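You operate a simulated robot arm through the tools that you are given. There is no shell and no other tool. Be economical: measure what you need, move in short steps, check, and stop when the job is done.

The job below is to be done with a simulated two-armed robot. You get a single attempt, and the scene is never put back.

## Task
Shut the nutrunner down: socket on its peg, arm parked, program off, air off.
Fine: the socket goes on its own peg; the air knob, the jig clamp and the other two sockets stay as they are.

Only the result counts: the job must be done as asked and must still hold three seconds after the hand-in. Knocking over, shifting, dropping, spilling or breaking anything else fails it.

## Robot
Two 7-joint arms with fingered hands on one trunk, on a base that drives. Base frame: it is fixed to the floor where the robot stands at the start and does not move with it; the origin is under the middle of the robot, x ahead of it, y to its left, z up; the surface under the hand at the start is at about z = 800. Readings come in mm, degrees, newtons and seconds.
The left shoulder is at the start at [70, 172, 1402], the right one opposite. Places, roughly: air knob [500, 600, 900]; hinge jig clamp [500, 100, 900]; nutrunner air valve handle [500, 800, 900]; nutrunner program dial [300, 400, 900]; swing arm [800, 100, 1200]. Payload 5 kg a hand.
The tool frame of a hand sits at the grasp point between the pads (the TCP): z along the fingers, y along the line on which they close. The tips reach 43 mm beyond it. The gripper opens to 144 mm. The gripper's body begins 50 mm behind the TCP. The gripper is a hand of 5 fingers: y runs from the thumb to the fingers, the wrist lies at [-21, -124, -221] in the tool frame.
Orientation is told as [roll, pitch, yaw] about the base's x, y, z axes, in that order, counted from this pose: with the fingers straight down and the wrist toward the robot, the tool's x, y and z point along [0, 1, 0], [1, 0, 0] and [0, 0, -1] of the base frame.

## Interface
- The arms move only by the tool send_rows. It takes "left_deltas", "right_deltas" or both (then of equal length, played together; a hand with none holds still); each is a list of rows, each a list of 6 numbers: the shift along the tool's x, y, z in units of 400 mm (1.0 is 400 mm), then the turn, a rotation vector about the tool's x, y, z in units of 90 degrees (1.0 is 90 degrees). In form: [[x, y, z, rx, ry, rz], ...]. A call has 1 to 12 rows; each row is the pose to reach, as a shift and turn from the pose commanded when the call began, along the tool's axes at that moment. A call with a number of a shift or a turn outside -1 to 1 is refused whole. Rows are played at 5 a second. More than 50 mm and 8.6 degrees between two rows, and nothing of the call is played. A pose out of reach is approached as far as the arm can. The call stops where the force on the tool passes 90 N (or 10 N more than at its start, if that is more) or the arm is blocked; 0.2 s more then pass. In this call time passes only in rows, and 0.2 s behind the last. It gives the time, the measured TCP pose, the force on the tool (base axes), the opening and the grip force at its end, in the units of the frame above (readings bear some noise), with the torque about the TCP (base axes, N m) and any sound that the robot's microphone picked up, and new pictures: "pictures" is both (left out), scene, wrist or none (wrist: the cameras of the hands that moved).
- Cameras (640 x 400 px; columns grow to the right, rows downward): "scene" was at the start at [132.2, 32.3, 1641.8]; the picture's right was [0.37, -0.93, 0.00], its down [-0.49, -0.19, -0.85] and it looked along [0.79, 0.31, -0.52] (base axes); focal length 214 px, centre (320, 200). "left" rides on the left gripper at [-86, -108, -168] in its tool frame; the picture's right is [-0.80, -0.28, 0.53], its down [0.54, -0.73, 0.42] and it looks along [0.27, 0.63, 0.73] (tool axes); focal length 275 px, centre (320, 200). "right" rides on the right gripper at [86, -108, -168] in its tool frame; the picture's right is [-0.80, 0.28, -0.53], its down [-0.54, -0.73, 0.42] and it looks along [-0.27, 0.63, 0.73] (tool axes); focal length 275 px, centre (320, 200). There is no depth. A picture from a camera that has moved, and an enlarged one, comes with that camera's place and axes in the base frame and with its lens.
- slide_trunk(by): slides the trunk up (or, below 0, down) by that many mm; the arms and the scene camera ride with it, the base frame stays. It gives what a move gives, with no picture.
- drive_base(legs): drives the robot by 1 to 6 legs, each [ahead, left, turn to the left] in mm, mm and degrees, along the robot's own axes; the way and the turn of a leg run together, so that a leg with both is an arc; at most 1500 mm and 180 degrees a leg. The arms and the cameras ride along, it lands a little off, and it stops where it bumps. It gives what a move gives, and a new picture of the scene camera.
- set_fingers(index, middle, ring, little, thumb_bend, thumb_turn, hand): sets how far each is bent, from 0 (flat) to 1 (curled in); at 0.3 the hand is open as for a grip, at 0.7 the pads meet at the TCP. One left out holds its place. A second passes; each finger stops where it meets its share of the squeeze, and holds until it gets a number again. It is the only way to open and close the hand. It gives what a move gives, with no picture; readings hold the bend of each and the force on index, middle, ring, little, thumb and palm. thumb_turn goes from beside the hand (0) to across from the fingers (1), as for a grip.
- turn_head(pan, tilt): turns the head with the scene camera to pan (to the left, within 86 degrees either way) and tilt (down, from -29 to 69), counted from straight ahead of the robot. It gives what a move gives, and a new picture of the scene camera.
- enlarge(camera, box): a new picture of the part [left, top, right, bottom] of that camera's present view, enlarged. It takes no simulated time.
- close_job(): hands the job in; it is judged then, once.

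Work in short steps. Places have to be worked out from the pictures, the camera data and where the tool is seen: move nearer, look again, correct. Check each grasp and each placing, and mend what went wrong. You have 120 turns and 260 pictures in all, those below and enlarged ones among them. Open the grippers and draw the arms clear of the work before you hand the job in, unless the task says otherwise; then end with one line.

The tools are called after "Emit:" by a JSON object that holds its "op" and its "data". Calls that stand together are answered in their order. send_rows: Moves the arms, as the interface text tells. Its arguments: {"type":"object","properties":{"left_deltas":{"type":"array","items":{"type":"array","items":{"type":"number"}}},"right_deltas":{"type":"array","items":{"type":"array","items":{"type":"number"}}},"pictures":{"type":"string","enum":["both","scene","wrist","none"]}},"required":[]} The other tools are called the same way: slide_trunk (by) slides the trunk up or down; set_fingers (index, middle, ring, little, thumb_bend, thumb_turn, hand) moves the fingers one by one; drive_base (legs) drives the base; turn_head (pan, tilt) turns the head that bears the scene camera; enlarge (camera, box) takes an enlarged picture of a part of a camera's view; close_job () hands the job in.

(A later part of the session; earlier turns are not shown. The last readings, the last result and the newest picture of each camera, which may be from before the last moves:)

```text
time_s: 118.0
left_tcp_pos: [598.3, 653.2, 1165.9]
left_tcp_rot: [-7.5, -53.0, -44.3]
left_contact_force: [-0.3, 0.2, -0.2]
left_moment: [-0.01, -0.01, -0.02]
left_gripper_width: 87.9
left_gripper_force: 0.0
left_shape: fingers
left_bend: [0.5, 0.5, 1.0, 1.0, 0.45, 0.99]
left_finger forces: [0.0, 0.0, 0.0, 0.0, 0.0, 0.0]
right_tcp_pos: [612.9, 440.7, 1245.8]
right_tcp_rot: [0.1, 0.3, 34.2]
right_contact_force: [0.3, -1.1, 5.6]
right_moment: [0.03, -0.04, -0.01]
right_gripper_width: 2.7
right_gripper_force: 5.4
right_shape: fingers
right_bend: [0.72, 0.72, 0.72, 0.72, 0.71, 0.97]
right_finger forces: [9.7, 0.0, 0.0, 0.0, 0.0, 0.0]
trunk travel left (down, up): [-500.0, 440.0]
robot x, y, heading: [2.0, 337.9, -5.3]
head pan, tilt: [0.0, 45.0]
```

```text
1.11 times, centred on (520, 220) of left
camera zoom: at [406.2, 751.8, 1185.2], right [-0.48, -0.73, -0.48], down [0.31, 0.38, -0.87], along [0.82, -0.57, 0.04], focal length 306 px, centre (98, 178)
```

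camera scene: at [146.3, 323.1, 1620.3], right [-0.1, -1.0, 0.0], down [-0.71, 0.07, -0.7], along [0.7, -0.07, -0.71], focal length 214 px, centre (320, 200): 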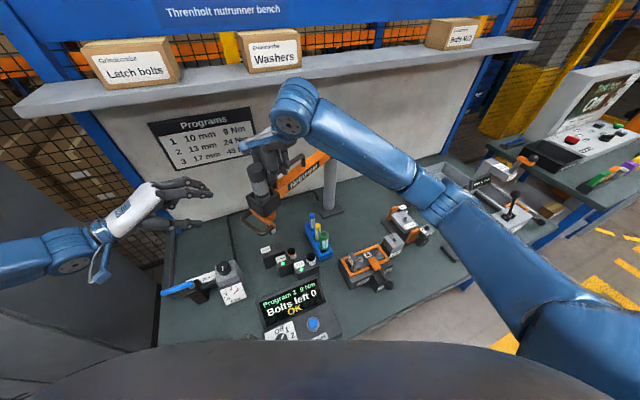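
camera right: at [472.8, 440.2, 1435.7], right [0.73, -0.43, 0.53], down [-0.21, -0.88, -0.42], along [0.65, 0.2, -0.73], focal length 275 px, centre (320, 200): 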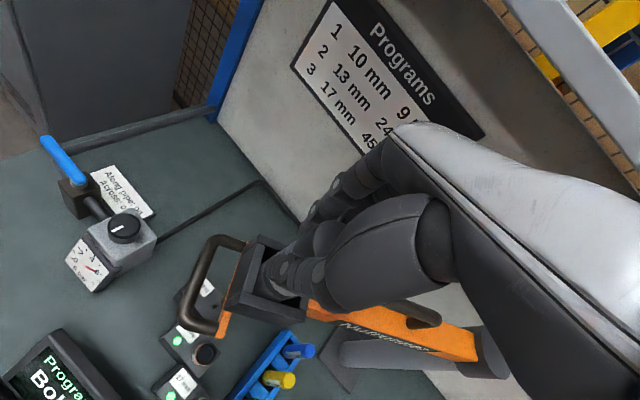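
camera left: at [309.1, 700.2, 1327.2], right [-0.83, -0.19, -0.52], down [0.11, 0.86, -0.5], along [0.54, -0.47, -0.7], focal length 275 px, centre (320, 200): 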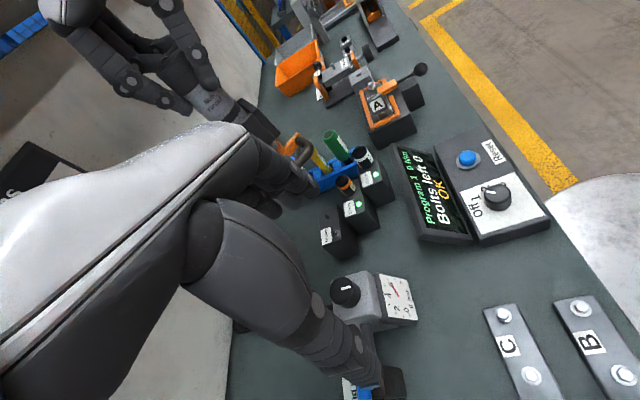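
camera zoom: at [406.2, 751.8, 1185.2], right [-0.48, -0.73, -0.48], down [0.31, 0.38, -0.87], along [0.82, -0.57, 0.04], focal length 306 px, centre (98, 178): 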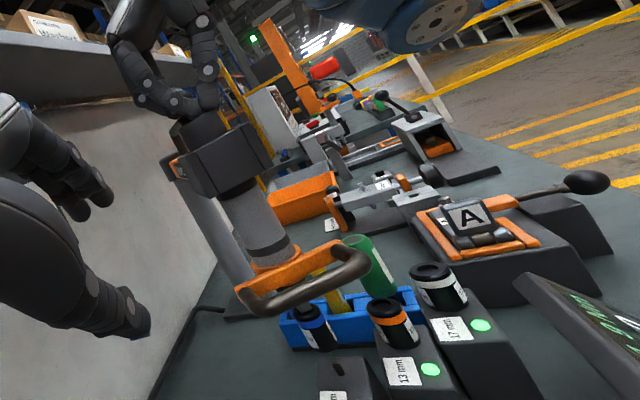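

It's going down easily (≈6 N). Check the alignment close-up before seating.

Emit:
{"op": "enlarge", "data": {"camera": "scene", "box": [265, 205, 325, 265]}}

Emit:
{"op": "enlarge", "data": {"camera": "left", "box": [450, 230, 610, 390]}}

```text
6.67 times, centred on (295, 235) of scene
camera zoom: at [146.6, 323.9, 1620.3], right [-0.1, -1.0, 0.0], down [-0.71, 0.07, -0.7], along [0.7, -0.07, -0.71], focal length 1430 px, centre (487, -33)
```

zoom: 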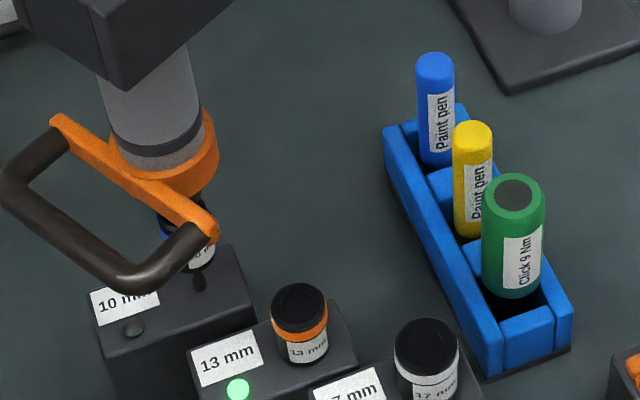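

```text
2.50 times, centred on (530, 310) of left
camera zoom: at [406.2, 751.8, 1185.2], right [-0.48, -0.73, -0.48], down [0.31, 0.38, -0.87], along [0.82, -0.57, 0.04], focal length 688 px, centre (-205, -75)
```

zoom: 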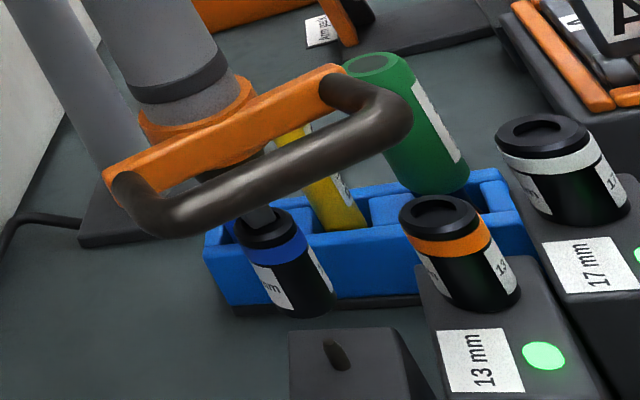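

Aligned in both views. Continue pushing down in 5 mm steps to seat the socket on the peg.

Emit:
{"op": "send_rows", "data": {"right_deltas": [[0, 0, 0.015, 0, 0, 0], [0, 0, 0.03, 0, 0, 0], [0, 0, 0.045, 0, 0, 0], [0, 0, 0.06, 0, 0, 0], [0, 0, 0.075, 0, 0, 0], [0, 0, 0.09, 0, 0, 0]], "pictures": "none"}}

Emit:
{"op": "enlarge", "data": {"camera": "scene", "box": [255, 195, 325, 265]}}

Emit:
{"op": "enlarge", "data": {"camera": "left", "box": [450, 230, 610, 390]}}

```text
time_s: 119.5
left_tcp_pos: [597.0, 651.8, 1167.9]
left_tcp_rot: [-7.4, -53.2, -44.8]
left_contact_force: [-0.7, -0.6, -0.4]
left_moment: [0.0, 0.01, 0.02]
left_gripper_width: 87.7
left_gripper_force: 0.0
left_shape: fingers
left_bend: [0.5, 0.5, 1.0, 1.0, 0.45, 0.99]
left_finger forces: [0.1, 0.1, 0.0, 0.0, 0.0, 0.0]
right_tcp_pos: [609.6, 437.7, 1213.0]
right_tcp_rot: [0.1, 0.0, 33.9]
right_contact_force: [-21.1, 5.2, 66.5]
right_moment: [-0.98, -1.95, -1.03]
right_gripper_width: 0.3
right_gripper_force: 23.2
right_shape: fingers
right_bend: [0.72, 0.72, 0.73, 0.73, 0.72, 0.97]
right_finger forces: [0.0, 0.0, 26.0, 20.8, 0.0, 0.0]
trunk travel left (down, up): [-500.0, 440.0]
robot x, y, heading: [2.6, 342.0, -5.5]
head pan, tilt: [0.0, 45.0]
```

```text
5.71 times, centred on (290, 230) of scene
camera zoom: at [143.6, 323.9, 1620.9], right [-0.1, -0.99, 0.0], down [-0.71, 0.07, -0.7], along [0.7, -0.07, -0.71], focal length 1226 px, centre (491, 29)
```

zoom: 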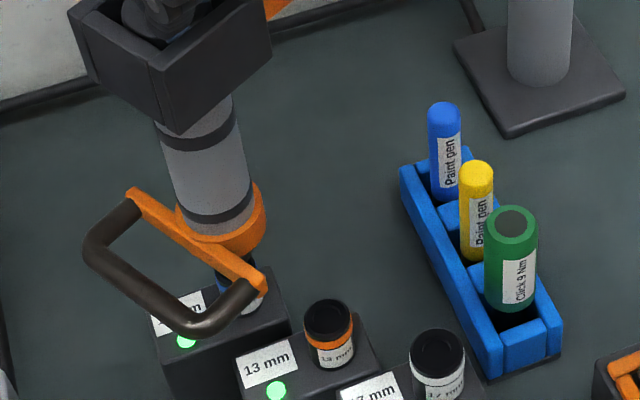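

```text
2.50 times, centred on (530, 310) of left
camera zoom: at [405.6, 750.5, 1186.1], right [-0.48, -0.73, -0.48], down [0.31, 0.37, -0.87], along [0.82, -0.57, 0.05], focal length 688 px, centre (-205, -75)
```

zoom: 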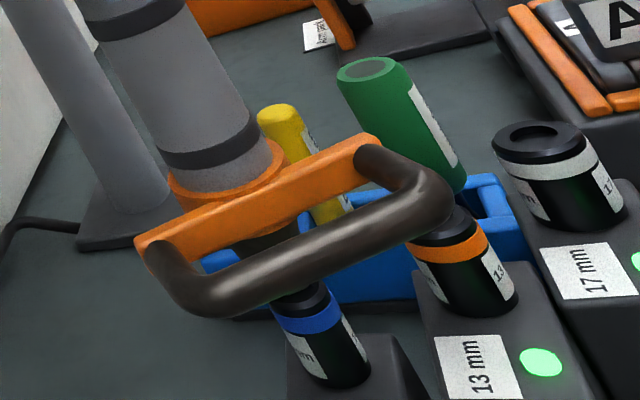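

The 10 mm LED turned green — the socket is on its peg. Raise the right hand and see the spindle lift off.

Emit:
{"op": "send_rows", "data": {"right_deltas": [[0, 0, -0.05, 0, 0, 0], [0, 0, -0.12, 0, 0, 0], [0, 0, -0.2, 0, 0, 0], [0, 0, -0.28, 0, 0, 0], [0, 0, -0.36, 0, 0, 0]], "pictures": "scene"}}

Emit:
{"op": "enlarge", "data": {"camera": "left", "box": [400, 130, 640, 390]}}

Emit:
{"op": "enlarge", "data": {"camera": "scene", "box": [235, 175, 335, 275]}}

```text
time_s: 120.7
left_tcp_pos: [598.3, 654.4, 1165.5]
left_tcp_rot: [-7.5, -53.1, -44.5]
left_contact_force: [-0.6, -0.4, -0.2]
left_moment: [0.0, 0.0, 0.01]
left_gripper_width: 87.7
left_gripper_force: 0.0
left_shape: fingers
left_bend: [0.5, 0.5, 1.0, 1.0, 0.45, 0.99]
left_finger forces: [0.0, 0.0, 0.0, 0.1, 0.1, 0.0]
right_tcp_pos: [612.5, 439.1, 1352.9]
right_tcp_rot: [0.3, 0.4, 34.1]
right_contact_force: [0.2, -1.3, 0.1]
right_moment: [0.04, 0.0, -0.04]
right_gripper_width: 2.8
right_gripper_force: 0.0
right_shape: fingers
right_bend: [0.72, 0.72, 0.72, 0.72, 0.71, 0.97]
right_finger forces: [0.0, 0.0, 0.0, 0.0, 0.1, 0.0]
trunk travel left (down, up): [-500.0, 440.0]
robot x, y, heading: [4.7, 338.6, -5.3]
head pan, tilt: [0.0, 45.0]
camera scene: at [146.6, 324.2, 1620.2], right [-0.1, -1.0, 0.0], down [-0.71, 0.07, -0.7], along [0.7, -0.07, -0.71], focal length 214 px, centre (320, 200)
```

scene: 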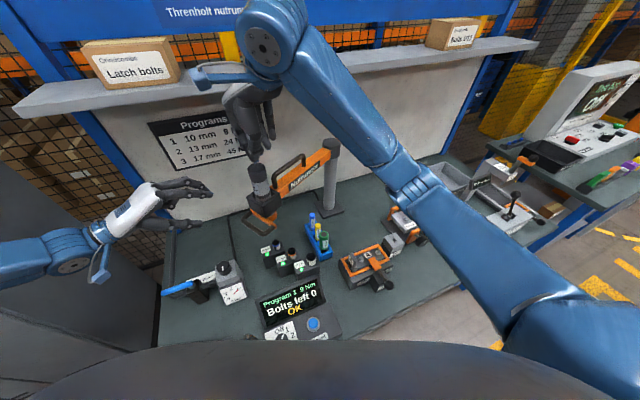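

```text
1.54 times, centred on (520, 260) of left
camera zoom: at [406.1, 752.0, 1185.1], right [-0.48, -0.73, -0.48], down [0.31, 0.38, -0.87], along [0.82, -0.57, 0.04], focal length 424 px, centre (12, 108)
```

zoom: 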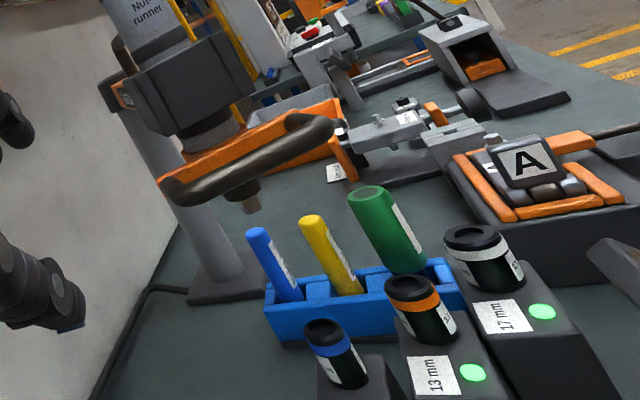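

```text
4.00 times, centred on (285, 225) of scene
camera zoom: at [146.6, 324.2, 1620.2], right [-0.1, -1.0, 0.0], down [-0.71, 0.07, -0.7], along [0.7, -0.07, -0.71], focal length 858 px, centre (460, 100)
```

zoom: 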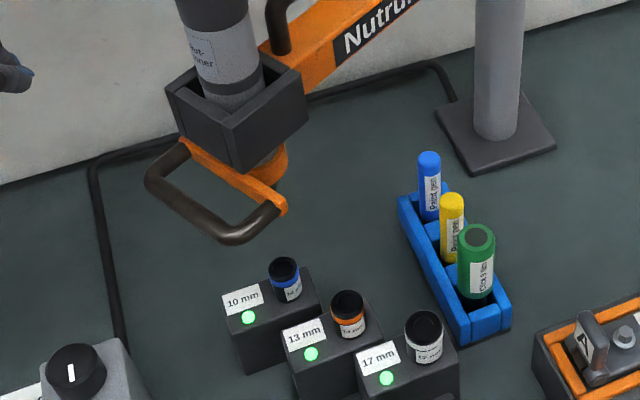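

Socket seated with the LED green, spindle empty and up. Now regrip the motor cylinder (ring/little curled clear of the beam handle) to swing the arm to park.

Emit:
{"op": "set_fingers", "data": {"hand": "right", "index": 0.43, "middle": 0.43, "ring": 1, "little": 1, "thumb_bend": 0.43}}

Emit:
{"op": "send_rows", "data": {"right_deltas": [[0.009, 0.02, 0.1, 0, 0, 0], [0.009, 0.02, 0.2, 0, 0, 0]], "pictures": "none"}}

Emit:
{"op": "set_fingers", "data": {"hand": "right", "index": 0.8, "middle": 0.8, "thumb_bend": 0.8}}

Emit:
{"op": "enlarge", "data": {"camera": "scene", "box": [200, 80, 360, 240]}}

```text
time_s: 121.7
left_tcp_pos: [597.9, 652.3, 1164.7]
left_tcp_rot: [-7.5, -53.1, -44.4]
left_contact_force: [0.0, 0.3, -0.4]
left_moment: [0.01, 0.01, -0.01]
left_gripper_width: 88.0
left_gripper_force: 0.0
left_shape: fingers
left_bend: [0.5, 0.5, 1.0, 1.0, 0.45, 0.99]
left_finger forces: [0.0, 0.0, 0.1, 0.0, 0.0, 0.0]
right_tcp_pos: [611.4, 439.9, 1351.9]
right_tcp_rot: [0.3, 0.3, 34.2]
right_contact_force: [0.7, -0.5, 0.5]
right_moment: [0.0, 0.01, -0.01]
right_gripper_width: 103.3
right_gripper_force: 0.1
right_shape: fingers
right_bend: [0.43, 0.43, 1.0, 1.0, 0.43, 0.97]
right_finger forces: [0.0, 0.0, 0.0, 0.0, 0.0, 0.0]
trunk travel left (down, up): [-500.0, 440.0]
robot x, y, heading: [-0.5, 336.6, -5.7]
head pan, tilt: [0.0, 45.0]
```

```text
time_s: 122.2
left_tcp_pos: [598.4, 654.1, 1165.9]
left_tcp_rot: [-7.5, -53.1, -44.4]
left_contact_force: [0.2, 0.2, 0.2]
left_moment: [0.02, 0.02, -0.04]
left_gripper_width: 87.7
left_gripper_force: 0.1
left_shape: fingers
left_bend: [0.5, 0.5, 1.0, 1.0, 0.45, 0.99]
left_finger forces: [0.0, 0.0, 0.0, 0.0, 0.1, 0.1]
right_tcp_pos: [616.0, 450.5, 1272.8]
right_tcp_rot: [0.2, 0.3, 34.2]
right_contact_force: [0.1, -0.8, -0.1]
right_moment: [-0.05, 0.03, 0.01]
right_gripper_width: 103.4
right_gripper_force: 0.1
right_shape: fingers
right_bend: [0.43, 0.43, 1.0, 1.0, 0.43, 0.97]
right_finger forces: [0.0, 0.0, 0.0, 0.0, 0.0, 0.0]
trunk travel left (down, up): [-500.0, 440.0]
robot x, y, heading: [4.7, 340.3, -5.5]
head pan, tilt: [0.0, 45.0]
```

```text
time_s: 123.2
left_tcp_pos: [597.9, 654.3, 1166.3]
left_tcp_rot: [-7.5, -53.0, -44.4]
left_contact_force: [-0.6, 0.0, -0.1]
left_moment: [0.03, -0.06, -0.02]
left_gripper_width: 87.6
left_gripper_force: 0.0
left_shape: fingers
left_bend: [0.5, 0.5, 1.0, 1.0, 0.45, 0.99]
left_finger forces: [0.1, 0.0, 0.0, 0.0, 0.0, 0.0]
right_tcp_pos: [616.1, 449.4, 1271.9]
right_tcp_rot: [0.3, 0.4, 34.2]
right_contact_force: [5.1, -1.9, -6.6]
right_moment: [0.01, -0.46, 0.16]
right_gripper_width: 40.5
right_gripper_force: 17.5
right_shape: fingers
right_bend: [0.59, 0.6, 1.0, 1.0, 0.62, 0.97]
right_finger forces: [8.4, 9.4, 0.0, 0.1, 17.7, 0.1]
trunk travel left (down, up): [-500.0, 440.0]
robot x, y, heading: [4.3, 337.1, -5.4]
head pan, tilt: [0.0, 45.0]
```

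```text
2.50 times, centred on (280, 160) of scene
camera zoom: at [147.0, 324.3, 1620.2], right [-0.1, -1.0, 0.0], down [-0.71, 0.07, -0.7], along [0.7, -0.07, -0.71], focal length 536 px, centre (420, 300)
```

zoom: 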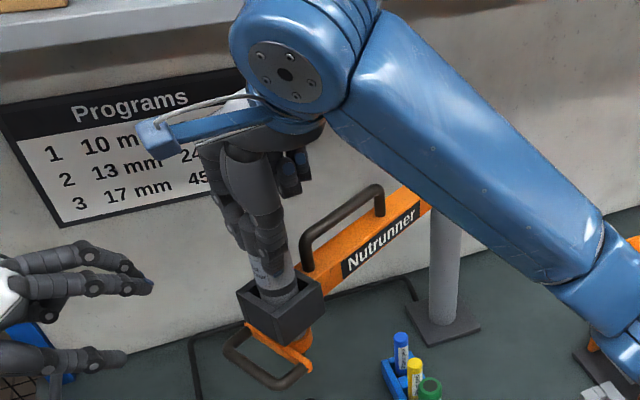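

Gripped. Swing back along the arc, six steps, and check.

Emit:
{"op": "send_rows", "data": {"right_deltas": [[-0.032, -0.1025, 0, 0, 0, 0], [-0.07, -0.202, 0, 0, 0, 0], [-0.1205, -0.2965, 0, 0, 0, 0], [-0.182, -0.384, 0, 0, 0, 0], [-0.253, -0.463, 0, 0, 0, 0], [-0.334, -0.533, 0, 0, 0, 0]], "pictures": "scene"}}

```text
time_s: 124.7
left_tcp_pos: [597.9, 654.9, 1165.6]
left_tcp_rot: [-7.5, -53.1, -44.2]
left_contact_force: [-1.2, 0.3, 0.4]
left_moment: [-0.02, -0.02, -0.03]
left_gripper_width: 88.0
left_gripper_force: 0.1
left_shape: fingers
left_bend: [0.5, 0.5, 1.0, 1.0, 0.45, 0.99]
left_finger forces: [0.0, 0.1, 0.1, 0.1, 0.1, 0.0]
right_tcp_pos: [512.5, 217.7, 1274.0]
right_tcp_rot: [0.1, 0.4, 34.2]
right_contact_force: [0.0, 0.2, -0.3]
right_moment: [-0.01, -0.01, -0.02]
right_gripper_width: 4.2
right_gripper_force: 0.0
right_shape: fingers
right_bend: [0.66, 0.66, 1.0, 1.0, 0.74, 0.97]
right_finger forces: [0.0, 0.0, 0.1, 0.0, 0.0, 0.0]
trunk travel left (down, up): [-500.0, 440.0]
robot x, y, heading: [2.9, 338.3, -5.5]
head pan, tilt: [0.0, 45.0]
camera scene: at [147.2, 324.6, 1620.3], right [-0.1, -1.0, 0.0], down [-0.71, 0.07, -0.7], along [0.7, -0.07, -0.71], focal length 214 px, centre (320, 200)
```

scene: 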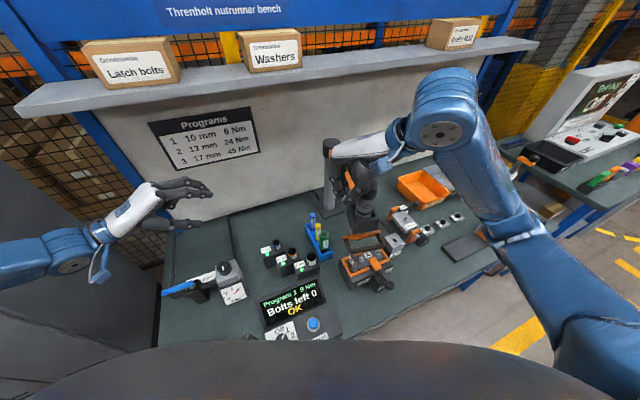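

The cylinder slipped out near the end. Lift the right hand to see where the arm stands.

Emit:
{"op": "send_rows", "data": {"right_deltas": [[0, 0, -0.1, 0, 0, 0], [0, 0, -0.2, 0, 0, 0], [0, 0, -0.28, 0, 0, 0]], "pictures": "both"}}

Emit:
{"op": "enlarge", "data": {"camera": "scene", "box": [290, 100, 430, 280]}}

```text
time_s: 125.5
left_tcp_pos: [597.9, 655.1, 1165.8]
left_tcp_rot: [-7.5, -53.0, -44.4]
left_contact_force: [0.3, 0.8, -0.1]
left_moment: [0.0, 0.04, -0.01]
left_gripper_width: 87.8
left_gripper_force: 0.0
left_shape: fingers
left_bend: [0.5, 0.5, 1.0, 1.0, 0.45, 0.99]
left_finger forces: [0.0, 0.1, 0.0, 0.1, 0.1, 0.0]
right_tcp_pos: [516.4, 216.7, 1383.9]
right_tcp_rot: [0.2, 0.4, 34.1]
right_contact_force: [-0.3, 0.4, 1.4]
right_moment: [0.03, 0.03, 0.02]
right_gripper_width: 4.2
right_gripper_force: 0.1
right_shape: fingers
right_bend: [0.66, 0.66, 1.0, 1.0, 0.74, 0.97]
right_finger forces: [0.1, 0.1, 0.1, 0.0, 0.0, 0.0]
trunk travel left (down, up): [-500.0, 440.0]
robot x, y, heading: [2.4, 336.2, -5.5]
head pan, tilt: [0.0, 45.0]
camera scene: at [146.6, 324.6, 1620.2], right [-0.1, -1.0, 0.0], down [-0.71, 0.07, -0.7], along [0.7, -0.07, -0.71], focal length 214 px, centre (320, 200)
camera right: at [377.6, 228.0, 1552.8], right [0.69, -0.5, 0.53], down [-0.3, -0.86, -0.42], along [0.66, 0.13, -0.74], focal length 275 px, centre (320, 200)
```

scene: 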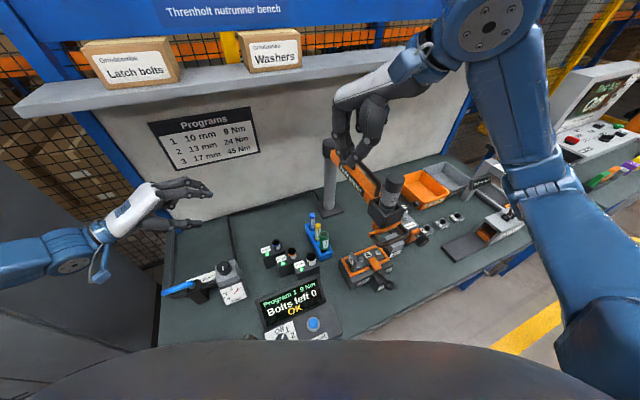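
right: 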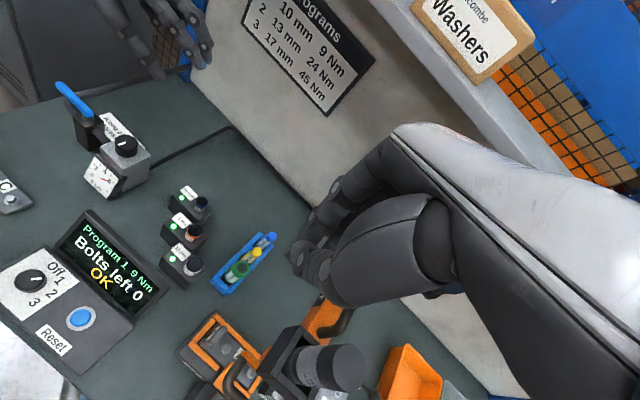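

```text
2.22 times, centred on (360, 190) of scene
camera zoom: at [146.6, 324.6, 1620.2], right [-0.1, -1.0, 0.0], down [-0.71, 0.07, -0.7], along [0.7, -0.07, -0.71], focal length 477 px, centre (231, 222)
```

zoom: 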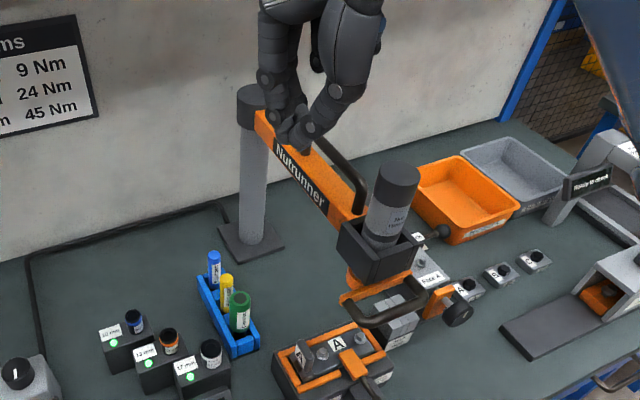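

The arm swings freely and coasted to ~199° (cylinder at [547,91]), in the right direction. Now drive right ~280 mm and undo the heading error, to have reach for the park position.

Emit:
{"op": "drive_base", "data": {"legs": [[0, -290, 5.5]]}}

Emit:
{"op": "turn_head", "data": {"pan": -15, "tilt": 42}}

```text
time_s: 127.5
left_tcp_pos: [539.1, 420.9, 1170.8]
left_tcp_rot: [-6.9, -53.6, -39.0]
left_contact_force: [-0.6, 0.6, 1.0]
left_moment: [-0.01, -0.04, 0.05]
left_gripper_width: 87.6
left_gripper_force: 0.0
left_shape: fingers
left_bend: [0.5, 0.5, 1.0, 1.0, 0.45, 0.99]
left_finger forces: [0.0, 0.0, 0.0, 0.0, 0.0, 0.0]
right_tcp_pos: [497.4, -22.4, 1391.6]
right_tcp_rot: [-0.2, 0.0, 40.0]
right_contact_force: [-0.4, -0.1, -0.4]
right_moment: [-0.06, -0.03, -0.02]
right_gripper_width: 4.4
right_gripper_force: 0.0
right_shape: fingers
right_bend: [0.66, 0.66, 1.0, 1.0, 0.74, 0.97]
right_finger forces: [0.0, 0.0, 0.0, 0.0, 0.1, 0.0]
trunk travel left (down, up): [-500.0, 440.0]
robot x, y, heading: [-13.5, 46.1, 0.2]
head pan, tilt: [0.0, 45.0]
camera scene: at [117.7, 46.7, 1621.8], right [0.01, -1.0, 0.0], down [-0.71, 0.0, -0.71], along [0.71, 0.0, -0.71], focal length 214 px, centre (320, 200)
```

scene: 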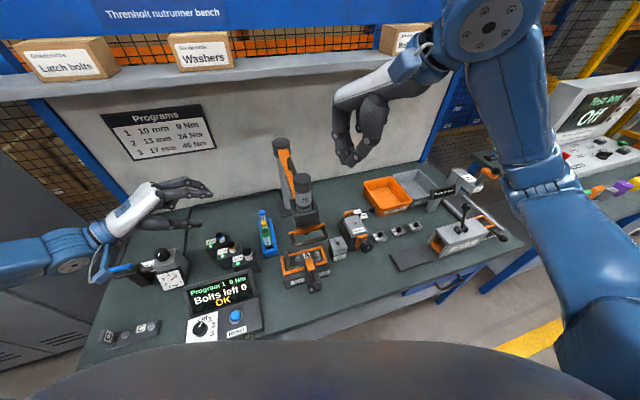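

```text
time_s: 128.2
left_tcp_pos: [540.5, 417.6, 1171.7]
left_tcp_rot: [-6.8, -53.5, -39.1]
left_contact_force: [0.0, -0.7, 0.1]
left_moment: [0.0, 0.01, -0.02]
left_gripper_width: 87.9
left_gripper_force: 0.1
left_shape: fingers
left_bend: [0.5, 0.5, 1.0, 1.0, 0.45, 0.99]
left_finger forces: [0.0, 0.0, 0.1, 0.0, 0.0, 0.0]
right_tcp_pos: [500.4, -25.4, 1388.9]
right_tcp_rot: [-0.2, -0.2, 40.0]
right_contact_force: [-0.1, -0.4, -0.2]
right_moment: [0.02, 0.01, 0.01]
right_gripper_width: 4.3
right_gripper_force: 0.0
right_shape: fingers
right_bend: [0.66, 0.66, 1.0, 1.0, 0.74, 0.97]
right_finger forces: [0.0, 0.0, 0.0, 0.0, 0.0, 0.0]
trunk travel left (down, up): [-500.0, 440.0]
robot x, y, heading: [-9.4, 42.7, 0.1]
head pan, tilt: [-15.0, 42.0]
camera scene: at [118.5, 22.1, 1626.0], right [-0.25, -0.97, 0.0], down [-0.65, 0.17, -0.74], along [0.72, -0.19, -0.67], focal length 214 px, centre (320, 200)
```

scene: 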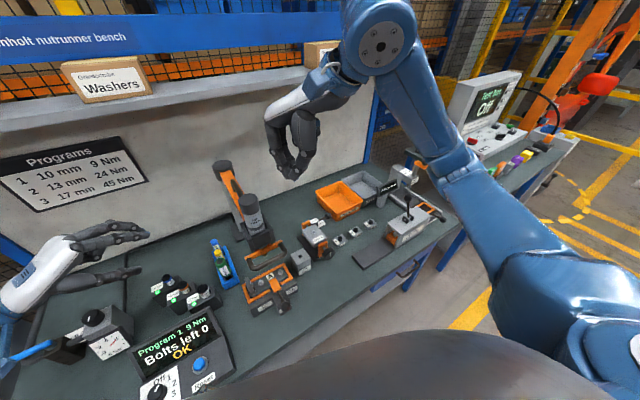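

Locate the "Arm park" plate precisely from this view.

Emit:
{"op": "enlarge", "data": {"camera": "scene", "box": [280, 180, 380, 260]}}

Emit:
{"op": "enlarge", "data": {"camera": "right", "box": [0, 0, 640, 400]}}

```text
5.00 times, centred on (330, 220) of scene
camera zoom: at [118.5, 22.1, 1626.0], right [-0.25, -0.97, 0.0], down [-0.65, 0.17, -0.74], along [0.72, -0.19, -0.67], focal length 1072 px, centre (270, 100)
```

zoom: 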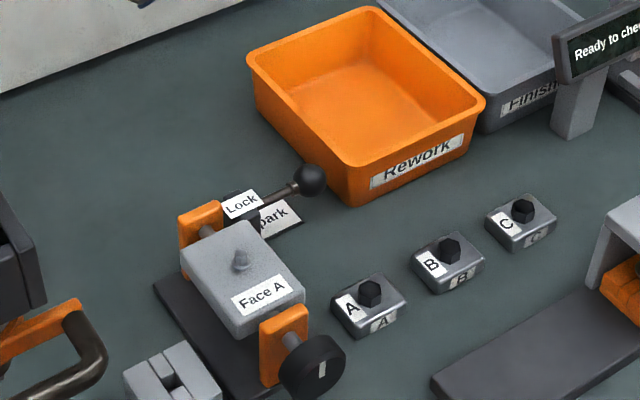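

```text
1.00 times, centred on (320, 200) of right (not enlarged: the box is as wide or as high as the picture)
camera zoom: at [359.3, -28.9, 1556.2], right [0.73, -0.43, 0.54], down [-0.21, -0.88, -0.42], along [0.65, 0.2, -0.73], focal length 275 px, centre (320, 200)
```

zoom: 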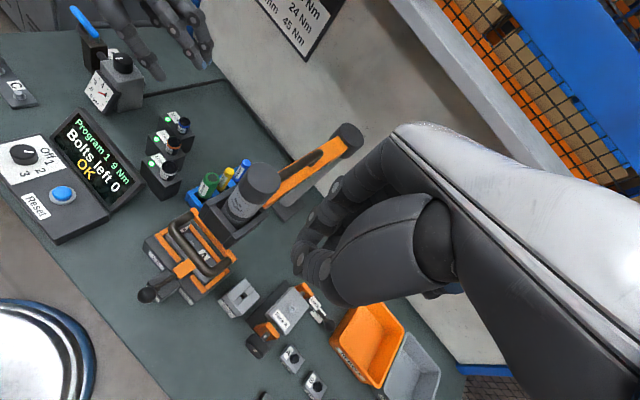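

The park plate centre is about [832,-146], i.e. arm angle ≈ −95°. Move the right hand over the cylinder at [545,89] and grip again.

Emit:
{"op": "set_fingers", "data": {"hand": "right", "index": 0.43, "middle": 0.43, "thumb_bend": 0.43}}

Emit:
{"op": "send_rows", "data": {"right_deltas": [[0.05, 0.09, 0, 0, 0, 0], [0.1, 0.18, 0, 0, 0, 0], [0.146, 0.27, 0, 0, 0, 0]], "pictures": "both"}}

```text
time_s: 129.2
left_tcp_pos: [539.5, 418.7, 1171.4]
left_tcp_rot: [-6.9, -53.5, -39.1]
left_contact_force: [0.0, 0.1, -0.2]
left_moment: [0.0, 0.0, -0.02]
left_gripper_width: 87.6
left_gripper_force: 0.1
left_shape: fingers
left_bend: [0.5, 0.5, 1.0, 1.0, 0.45, 0.99]
left_finger forces: [0.1, 0.0, 0.0, 0.0, 0.0, 0.0]
right_tcp_pos: [500.1, -23.5, 1388.8]
right_tcp_rot: [-0.2, -0.1, 40.0]
right_contact_force: [0.8, 0.0, 0.7]
right_moment: [-0.01, -0.02, -0.02]
right_gripper_width: 103.3
right_gripper_force: 0.2
right_shape: fingers
right_bend: [0.43, 0.43, 1.0, 1.0, 0.43, 0.97]
right_finger forces: [0.0, 0.0, 0.1, 0.0, 0.0, 0.1]
trunk travel left (down, up): [-500.0, 440.0]
robot x, y, heading: [-12.7, 46.2, 0.6]
head pan, tilt: [-15.0, 42.0]
```

```text
time_s: 130.0
left_tcp_pos: [540.4, 420.7, 1171.1]
left_tcp_rot: [-7.1, -53.5, -39.0]
left_contact_force: [-0.3, -0.2, -0.3]
left_moment: [0.0, 0.0, -0.02]
left_gripper_width: 87.2
left_gripper_force: 0.1
left_shape: fingers
left_bend: [0.5, 0.5, 1.0, 1.0, 0.45, 0.99]
left_finger forces: [0.0, 0.1, 0.0, 0.0, 0.0, 0.0]
right_tcp_pos: [544.4, 92.6, 1388.4]
right_tcp_rot: [-0.2, -0.1, 40.0]
right_contact_force: [0.0, 0.4, 0.4]
right_moment: [-0.06, 0.02, 0.0]
right_gripper_width: 103.5
right_gripper_force: 0.0
right_shape: fingers
right_bend: [0.43, 0.43, 1.0, 1.0, 0.43, 0.97]
right_finger forces: [0.1, 0.1, 0.0, 0.1, 0.0, 0.0]
trunk travel left (down, up): [-500.0, 440.0]
robot x, y, heading: [-9.8, 46.1, 0.2]
head pan, tilt: [-15.0, 42.0]
camera scene: at [119.3, 24.9, 1625.9], right [-0.25, -0.97, 0.0], down [-0.65, 0.17, -0.74], along [0.72, -0.19, -0.67], focal length 214 px, centre (320, 200)
camera right: at [403.0, 90.2, 1555.1], right [0.73, -0.43, 0.54], down [-0.21, -0.88, -0.42], along [0.65, 0.2, -0.73], focal length 275 px, centre (320, 200)
```

scene: 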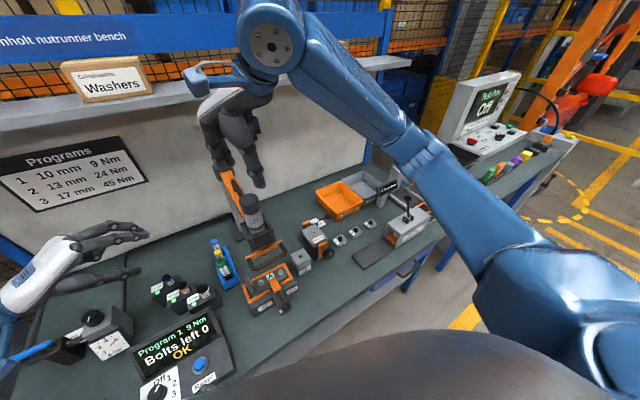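
right: 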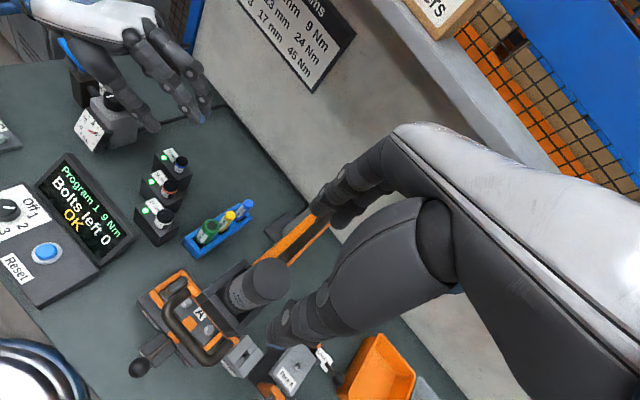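

Lower onto the cylinder and grip.

Emit:
{"op": "send_rows", "data": {"right_deltas": [[0.01, 0.01, 0.1, 0, 0, 0], [0.01, 0.01, 0.2, 0, 0, 0], [0.01, 0.01, 0.287, 0, 0, 0]], "pictures": "none"}}

Emit:
{"op": "set_fingers", "data": {"hand": "right", "index": 0.85, "middle": 0.85, "thumb_bend": 0.85}}

Emit:
{"op": "enlarge", "data": {"camera": "scene", "box": [180, 120, 320, 280]}}

```text
time_s: 130.8
left_tcp_pos: [539.8, 418.0, 1172.1]
left_tcp_rot: [-6.9, -53.5, -39.0]
left_contact_force: [-0.2, -0.3, 0.6]
left_moment: [-0.02, 0.03, -0.02]
left_gripper_width: 87.8
left_gripper_force: 0.1
left_shape: fingers
left_bend: [0.5, 0.5, 1.0, 1.0, 0.45, 0.99]
left_finger forces: [0.0, 0.0, 0.0, 0.0, 0.1, 0.1]
right_tcp_pos: [547.5, 94.9, 1275.8]
right_tcp_rot: [-0.1, -0.3, 40.0]
right_contact_force: [0.2, -1.2, 0.3]
right_moment: [0.01, 0.03, 0.0]
right_gripper_width: 103.6
right_gripper_force: 0.0
right_shape: fingers
right_bend: [0.43, 0.43, 1.0, 1.0, 0.43, 0.97]
right_finger forces: [0.0, 0.0, 0.0, 0.1, 0.0, 0.1]
trunk travel left (down, up): [-500.0, 440.0]
robot x, y, heading: [-10.6, 42.5, 0.4]
head pan, tilt: [-15.0, 42.0]
```

```text
time_s: 131.8
left_tcp_pos: [539.5, 419.5, 1171.6]
left_tcp_rot: [-6.9, -53.5, -39.0]
left_contact_force: [-0.3, -1.2, 0.0]
left_moment: [-0.03, 0.01, 0.01]
left_gripper_width: 87.4
left_gripper_force: 0.0
left_shape: fingers
left_bend: [0.5, 0.5, 1.0, 1.0, 0.45, 0.99]
left_finger forces: [0.0, 0.0, 0.1, 0.0, 0.0, 0.1]
right_tcp_pos: [547.1, 96.1, 1275.4]
right_tcp_rot: [-0.1, -0.2, 39.9]
right_contact_force: [2.1, 1.9, -2.1]
right_moment: [0.02, -0.06, 0.12]
right_gripper_width: 43.5
right_gripper_force: 15.0
right_shape: fingers
right_bend: [0.61, 0.64, 1.0, 1.0, 0.61, 0.97]
right_finger forces: [7.7, 7.5, 0.0, 0.0, 15.1, 0.1]
trunk travel left (down, up): [-500.0, 440.0]
robot x, y, heading: [-10.2, 47.0, 0.3]
head pan, tilt: [-15.0, 42.0]
```

```text
2.50 times, centred on (250, 200) of scene
camera zoom: at [119.3, 23.5, 1625.9], right [-0.25, -0.97, 0.0], down [-0.65, 0.17, -0.74], along [0.72, -0.19, -0.67], focal length 536 px, centre (495, 200)
```

zoom: 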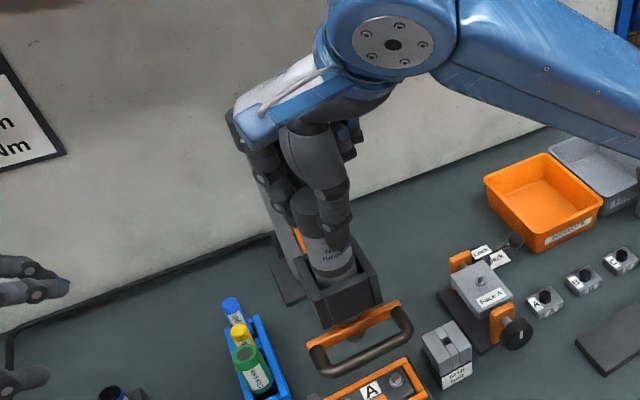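

Gripped well. Swing slowly toward park, first seven steps.

Emit:
{"op": "send_rows", "data": {"right_deltas": [[-0.076, -0.0305, 0, 0, 0, 0], [-0.153, -0.054, 0, 0, 0, 0], [-0.234, -0.0695, 0, 0, 0, 0], [-0.315, -0.0775, 0, 0, 0, 0], [-0.3975, -0.077, 0, 0, 0, 0], [-0.4805, -0.0685, 0, 0, 0, 0], [-0.561, -0.052, 0, 0, 0, 0]], "pictures": "scene"}}

```text
time_s: 133.4
left_tcp_pos: [540.6, 420.5, 1170.4]
left_tcp_rot: [-7.1, -53.5, -38.9]
left_contact_force: [0.8, -0.1, -0.4]
left_moment: [0.01, -0.06, -0.01]
left_gripper_width: 87.6
left_gripper_force: 0.1
left_shape: fingers
left_bend: [0.5, 0.5, 1.0, 1.0, 0.45, 0.99]
left_finger forces: [0.0, 0.0, 0.1, 0.1, 0.0, 0.0]
right_tcp_pos: [677.8, -85.9, 1274.1]
right_tcp_rot: [-0.1, 0.1, 40.1]
right_contact_force: [9.5, 14.8, 4.4]
right_moment: [0.57, -0.61, 0.36]
right_gripper_width: 32.7
right_gripper_force: 16.8
right_shape: fingers
right_bend: [0.61, 0.58, 1.0, 1.0, 0.66, 0.97]
right_finger forces: [8.4, 18.4, 0.0, 0.0, 7.3, 0.1]
trunk travel left (down, up): [-500.0, 440.0]
robot x, y, heading: [-8.5, 47.1, 0.4]
head pan, tilt: [-15.0, 42.0]
camera scene: at [121.8, 25.4, 1625.7], right [-0.25, -0.97, 0.0], down [-0.65, 0.17, -0.74], along [0.72, -0.19, -0.67], focal length 214 px, centre (320, 200)
```

scene: 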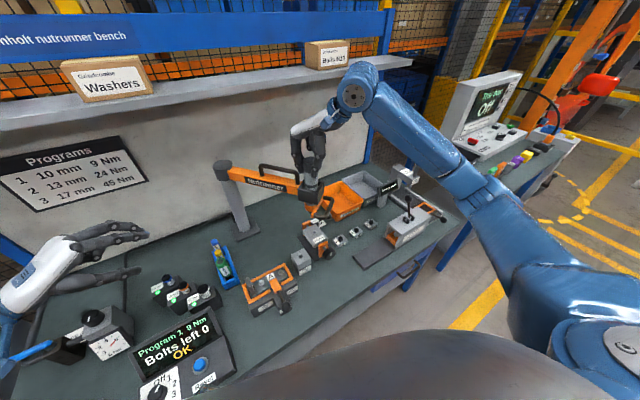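

Holding. Continue five steps to the park angle, settling at the end.

Emit:
{"op": "send_rows", "data": {"right_deltas": [[-0.076, 0.0355, 0, 0, 0, 0], [-0.1485, 0.073, 0, 0, 0, 0], [-0.219, 0.1165, 0, 0, 0, 0], [-0.255, 0.142, 0, 0, 0, 0], [-0.2855, 0.167, 0, 0, 0, 0], [-0.316, 0.195, 0, 0, 0, 0], [-0.3455, 0.222, 0, 0, 0, 0], [-0.3455, 0.222, 0, 0, 0, 0], [-0.3455, 0.222, 0, 0, 0, 0]], "pictures": "both"}}

Emit:
{"op": "enlarge", "data": {"camera": "scene", "box": [220, 110, 400, 270]}}

```text
time_s: 135.4
left_tcp_pos: [536.6, 421.0, 1172.5]
left_tcp_rot: [-6.9, -53.6, -39.0]
left_contact_force: [0.3, -0.4, 0.1]
left_moment: [0.0, 0.02, -0.02]
left_gripper_width: 87.8
left_gripper_force: 0.1
left_shape: fingers
left_bend: [0.5, 0.5, 1.0, 1.0, 0.45, 0.99]
left_finger forces: [0.0, 0.0, 0.1, 0.1, 0.1, 0.0]
right_tcp_pos: [829.2, -136.9, 1275.8]
right_tcp_rot: [-0.2, 0.0, 40.1]
right_contact_force: [-12.2, 14.7, -0.6]
right_moment: [0.52, 0.51, 0.24]
right_gripper_width: 20.7
right_gripper_force: 13.5
right_shape: fingers
right_bend: [0.67, 0.62, 1.0, 1.0, 0.67, 0.95]
right_finger forces: [4.7, 8.7, 0.0, 0.0, 12.0, 0.0]
trunk travel left (down, up): [-500.0, 440.0]
robot x, y, heading: [-10.7, 44.7, 0.2]
head pan, tilt: [-15.0, 42.0]
camera scene: at [116.5, 26.0, 1626.1], right [-0.25, -0.97, 0.0], down [-0.65, 0.17, -0.74], along [0.72, -0.19, -0.67], focal length 214 px, centre (320, 200)
camera right: at [688.7, -139.1, 1443.2], right [0.73, -0.43, 0.54], down [-0.2, -0.88, -0.42], along [0.65, 0.2, -0.73], focal length 275 px, centre (320, 200)
```

scene: 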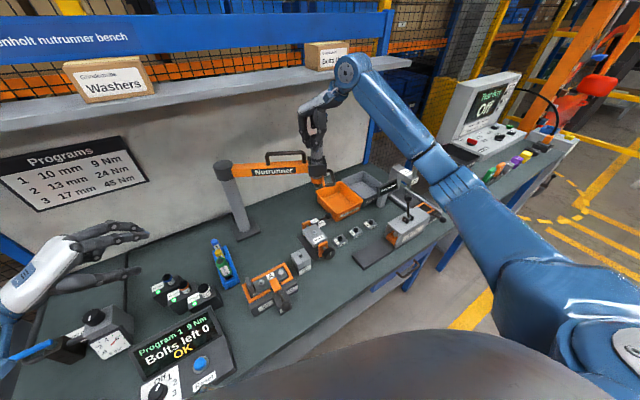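
right: 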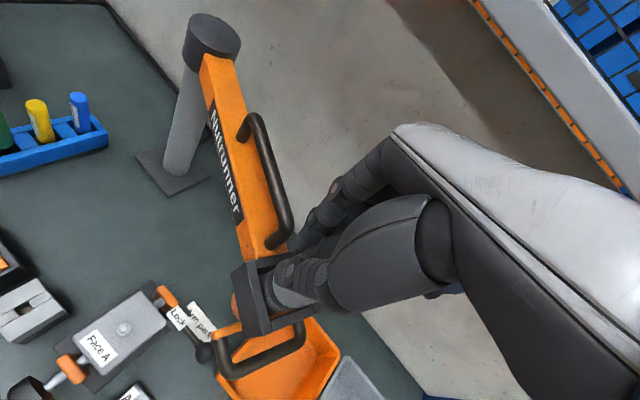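

```text
2.50 times, centred on (310, 190) of scene
camera zoom: at [116.5, 26.0, 1626.1], right [-0.25, -0.97, 0.0], down [-0.65, 0.17, -0.74], along [0.72, -0.19, -0.67], focal length 536 px, centre (345, 225)
```

zoom: 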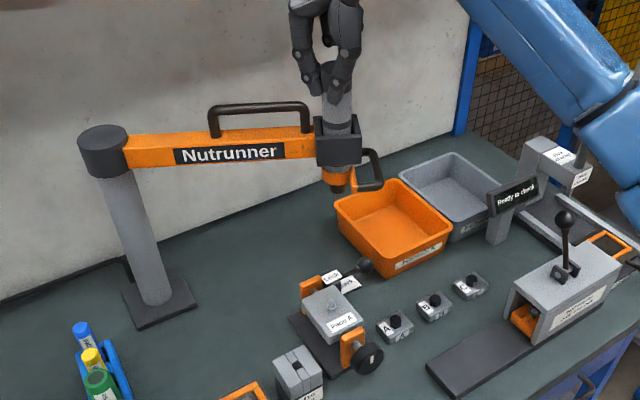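

The arm appears over the Arm-park plate (nose ≈[838,-150], plate ≈[829,-142]). Release the grip, lift, and check how it settles.

Emit:
{"op": "set_fingers", "data": {"hand": "right", "index": 0.43, "middle": 0.43, "thumb_bend": 0.43}}

Emit:
{"op": "send_rows", "data": {"right_deltas": [[0, 0, -0.1, 0, 0, 0], [0, 0, -0.2, 0, 0, 0], [0, 0, -0.28, 0, 0, 0]], "pictures": "both"}}

Emit:
{"op": "enlarge", "data": {"camera": "scene", "box": [220, 110, 400, 270]}}

```text
time_s: 136.4
left_tcp_pos: [539.2, 418.7, 1170.9]
left_tcp_rot: [-6.9, -53.5, -39.1]
left_contact_force: [0.1, 0.4, 0.3]
left_moment: [0.07, -0.03, 0.01]
left_gripper_width: 87.6
left_gripper_force: 0.1
left_shape: fingers
left_bend: [0.5, 0.5, 1.0, 1.0, 0.45, 0.99]
left_finger forces: [0.0, 0.1, 0.1, 0.0, 0.0, 0.0]
right_tcp_pos: [831.9, -139.5, 1275.7]
right_tcp_rot: [-0.1, -0.1, 39.9]
right_contact_force: [-0.1, 0.8, 0.0]
right_moment: [0.0, 0.0, -0.02]
right_gripper_width: 103.1
right_gripper_force: 0.0
right_shape: fingers
right_bend: [0.43, 0.43, 1.0, 1.0, 0.43, 0.97]
right_finger forces: [0.0, 0.0, 0.1, 0.0, 0.0, 0.0]
trunk travel left (down, up): [-500.0, 440.0]
robot x, y, heading: [-9.7, 44.5, 0.1]
head pan, tilt: [-15.0, 42.0]
```

```text
time_s: 137.2
left_tcp_pos: [538.4, 419.3, 1171.7]
left_tcp_rot: [-6.9, -53.5, -39.0]
left_contact_force: [0.0, 0.0, -0.2]
left_moment: [-0.02, -0.02, 0.0]
left_gripper_width: 87.8
left_gripper_force: 0.1
left_shape: fingers
left_bend: [0.5, 0.5, 1.0, 1.0, 0.45, 0.99]
left_finger forces: [0.0, 0.1, 0.0, 0.1, 0.0, 0.0]
right_tcp_pos: [828.8, -137.9, 1385.5]
right_tcp_rot: [-0.1, -0.1, 40.0]
right_contact_force: [-0.3, 0.6, -0.4]
right_moment: [0.03, -0.01, -0.02]
right_gripper_width: 103.2
right_gripper_force: 0.1
right_shape: fingers
right_bend: [0.43, 0.43, 1.0, 1.0, 0.43, 0.97]
right_finger forces: [0.0, 0.0, 0.1, 0.0, 0.0, 0.1]
trunk travel left (down, up): [-500.0, 440.0]
robot x, y, heading: [-10.5, 43.6, 0.2]
head pan, tilt: [-15.0, 42.0]
camera scene: at [118.3, 23.9, 1625.9], right [-0.25, -0.97, 0.0], down [-0.65, 0.17, -0.74], along [0.72, -0.19, -0.67], focal length 214 px, centre (320, 200)
camera right: at [689.0, -141.1, 1553.1], right [0.73, -0.43, 0.54], down [-0.21, -0.88, -0.42], along [0.65, 0.2, -0.73], focal length 275 px, centre (320, 200)
```

scene: 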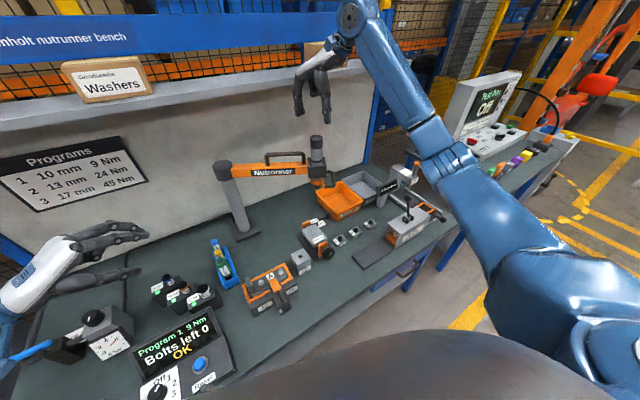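
right: 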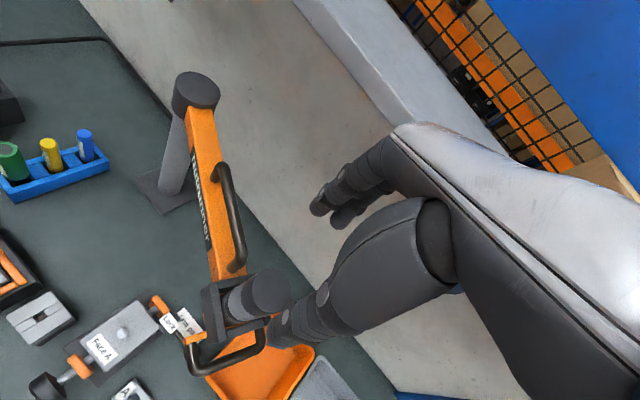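

```text
2.50 times, centred on (310, 190) of scene
camera zoom: at [118.3, 23.9, 1625.9], right [-0.25, -0.97, 0.0], down [-0.65, 0.17, -0.74], along [0.72, -0.19, -0.67], focal length 536 px, centre (345, 225)
```

zoom: 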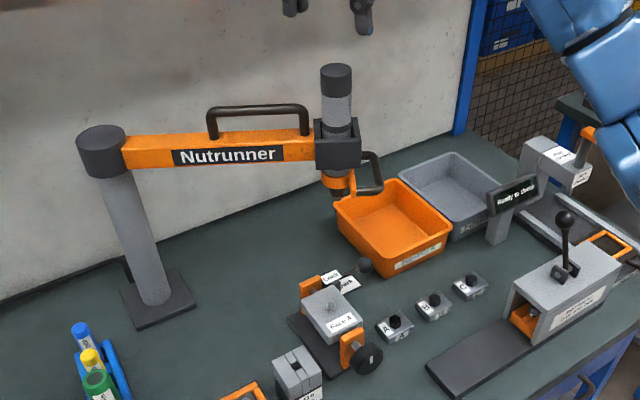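

Arm stays put; cylinder now at about [811,-143]. Enlarge the plate to compare.

Emit:
{"op": "enlarge", "data": {"camera": "right", "box": [140, 260, 300, 390]}}

Emit:
{"op": "enlarge", "data": {"camera": "scene", "box": [290, 190, 350, 240]}}

```text
3.08 times, centred on (220, 325) of right
camera zoom: at [689.0, -141.1, 1553.1], right [0.73, -0.43, 0.54], down [-0.21, -0.88, -0.42], along [0.65, 0.2, -0.73], focal length 847 px, centre (628, -185)
```

zoom: 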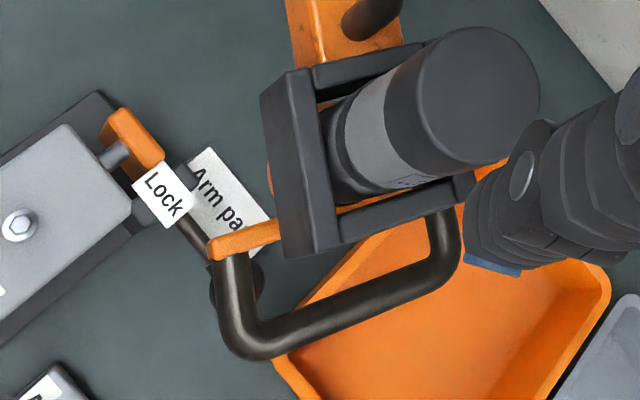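

```text
8.00 times, centred on (320, 215) of scene
camera zoom: at [118.3, 23.9, 1625.9], right [-0.25, -0.97, 0.0], down [-0.65, 0.17, -0.74], along [0.72, -0.19, -0.67], focal length 1716 px, centre (320, 80)
```

zoom: 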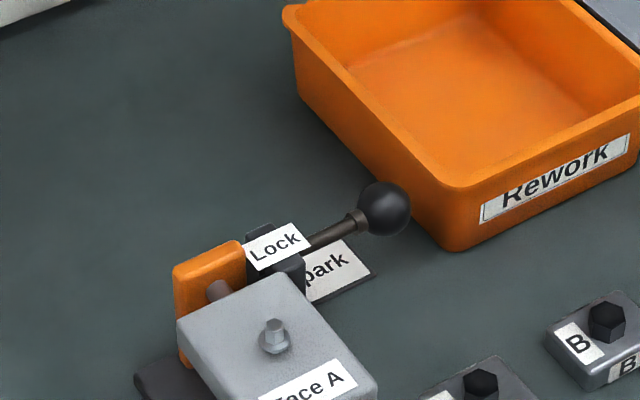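

The nose is ~11 mm (2°) short of the plate centre, and there was a 12 N resistance at the end. Regrip and try nudging it gently to see whether that's a stop.

Emit:
{"op": "send_rows", "data": {"right_deltas": [[0.01, -0.036, 0.05, 0, 0, 0], [0.01, -0.036, 0.15, 0, 0, 0], [0.01, -0.036, 0.275, 0, 0, 0]], "pictures": "none"}}

Emit:
{"op": "set_fingers", "data": {"hand": "right", "index": 0.85, "middle": 0.85, "thumb_bend": 0.85}}

Emit:
{"op": "send_rows", "data": {"right_deltas": [[-0.01, 0.012, 0, 0, 0, 0], [-0.02, 0.023, 0, 0, 0, 0], [-0.02, 0.023, 0, 0, 0, 0], [-0.02, 0.023, 0, 0, 0, 0]], "pictures": "none"}}

```text
time_s: 138.0
left_tcp_pos: [540.1, 418.2, 1170.6]
left_tcp_rot: [-6.8, -53.4, -39.0]
left_contact_force: [-0.1, -0.2, 0.3]
left_moment: [0.03, 0.01, -0.02]
left_gripper_width: 87.6
left_gripper_force: 0.0
left_shape: fingers
left_bend: [0.5, 0.5, 1.0, 1.0, 0.45, 0.99]
left_finger forces: [0.1, 0.0, 0.0, 0.0, 0.0, 0.0]
right_tcp_pos: [819.7, -145.3, 1275.4]
right_tcp_rot: [0.0, -0.2, 40.1]
right_contact_force: [1.0, -0.9, 0.1]
right_moment: [-0.01, 0.04, 0.01]
right_gripper_width: 103.2
right_gripper_force: 0.0
right_shape: fingers
right_bend: [0.43, 0.43, 1.0, 1.0, 0.43, 0.97]
right_finger forces: [0.0, 0.0, 0.0, 0.0, 0.0, 0.1]
trunk travel left (down, up): [-500.0, 440.0]
robot x, y, heading: [-10.2, 43.5, 0.3]
head pan, tilt: [-15.0, 42.0]
```

```text
time_s: 139.0
left_tcp_pos: [539.7, 418.7, 1171.2]
left_tcp_rot: [-6.8, -53.5, -39.1]
left_contact_force: [0.5, 0.5, -0.4]
left_moment: [0.0, -0.03, 0.0]
left_gripper_width: 87.9
left_gripper_force: 0.0
left_shape: fingers
left_bend: [0.5, 0.5, 1.0, 1.0, 0.45, 0.99]
left_finger forces: [0.1, 0.0, 0.1, 0.1, 0.0, 0.0]
right_tcp_pos: [818.5, -144.7, 1273.8]
right_tcp_rot: [-0.1, -0.1, 40.0]
right_contact_force: [-0.1, -0.3, -5.0]
right_moment: [0.12, -0.22, 0.21]
right_gripper_width: 38.1
right_gripper_force: 17.6
right_shape: fingers
right_bend: [0.6, 0.59, 1.0, 1.0, 0.63, 0.97]
right_finger forces: [8.6, 8.7, 0.1, 0.1, 17.8, 0.0]
trunk travel left (down, up): [-500.0, 440.0]
robot x, y, heading: [-9.5, 42.9, 0.4]
head pan, tilt: [-15.0, 42.0]
```

```text
time_s: 140.0
left_tcp_pos: [539.8, 418.4, 1171.0]
left_tcp_rot: [-6.7, -53.5, -39.1]
left_contact_force: [-0.3, -0.2, -0.2]
left_moment: [-0.02, -0.01, -0.01]
left_gripper_width: 87.6
left_gripper_force: 0.1
left_shape: fingers
left_bend: [0.5, 0.5, 1.0, 1.0, 0.45, 0.99]
left_finger forces: [0.1, 0.1, 0.1, 0.0, 0.0, 0.1]
right_tcp_pos: [830.7, -146.4, 1275.0]
right_tcp_rot: [-0.1, -0.1, 40.0]
right_contact_force: [-7.6, -2.8, -14.0]
right_moment: [-0.05, 0.18, 0.26]
right_gripper_width: 38.4
right_gripper_force: 17.0
right_shape: fingers
right_bend: [0.61, 0.6, 1.0, 1.0, 0.62, 0.97]
right_finger forces: [7.2, 5.8, 0.0, 0.1, 19.4, 0.0]
trunk travel left (down, up): [-500.0, 440.0]
robot x, y, heading: [-10.9, 42.9, 0.2]
head pan, tilt: [-15.0, 42.0]
```

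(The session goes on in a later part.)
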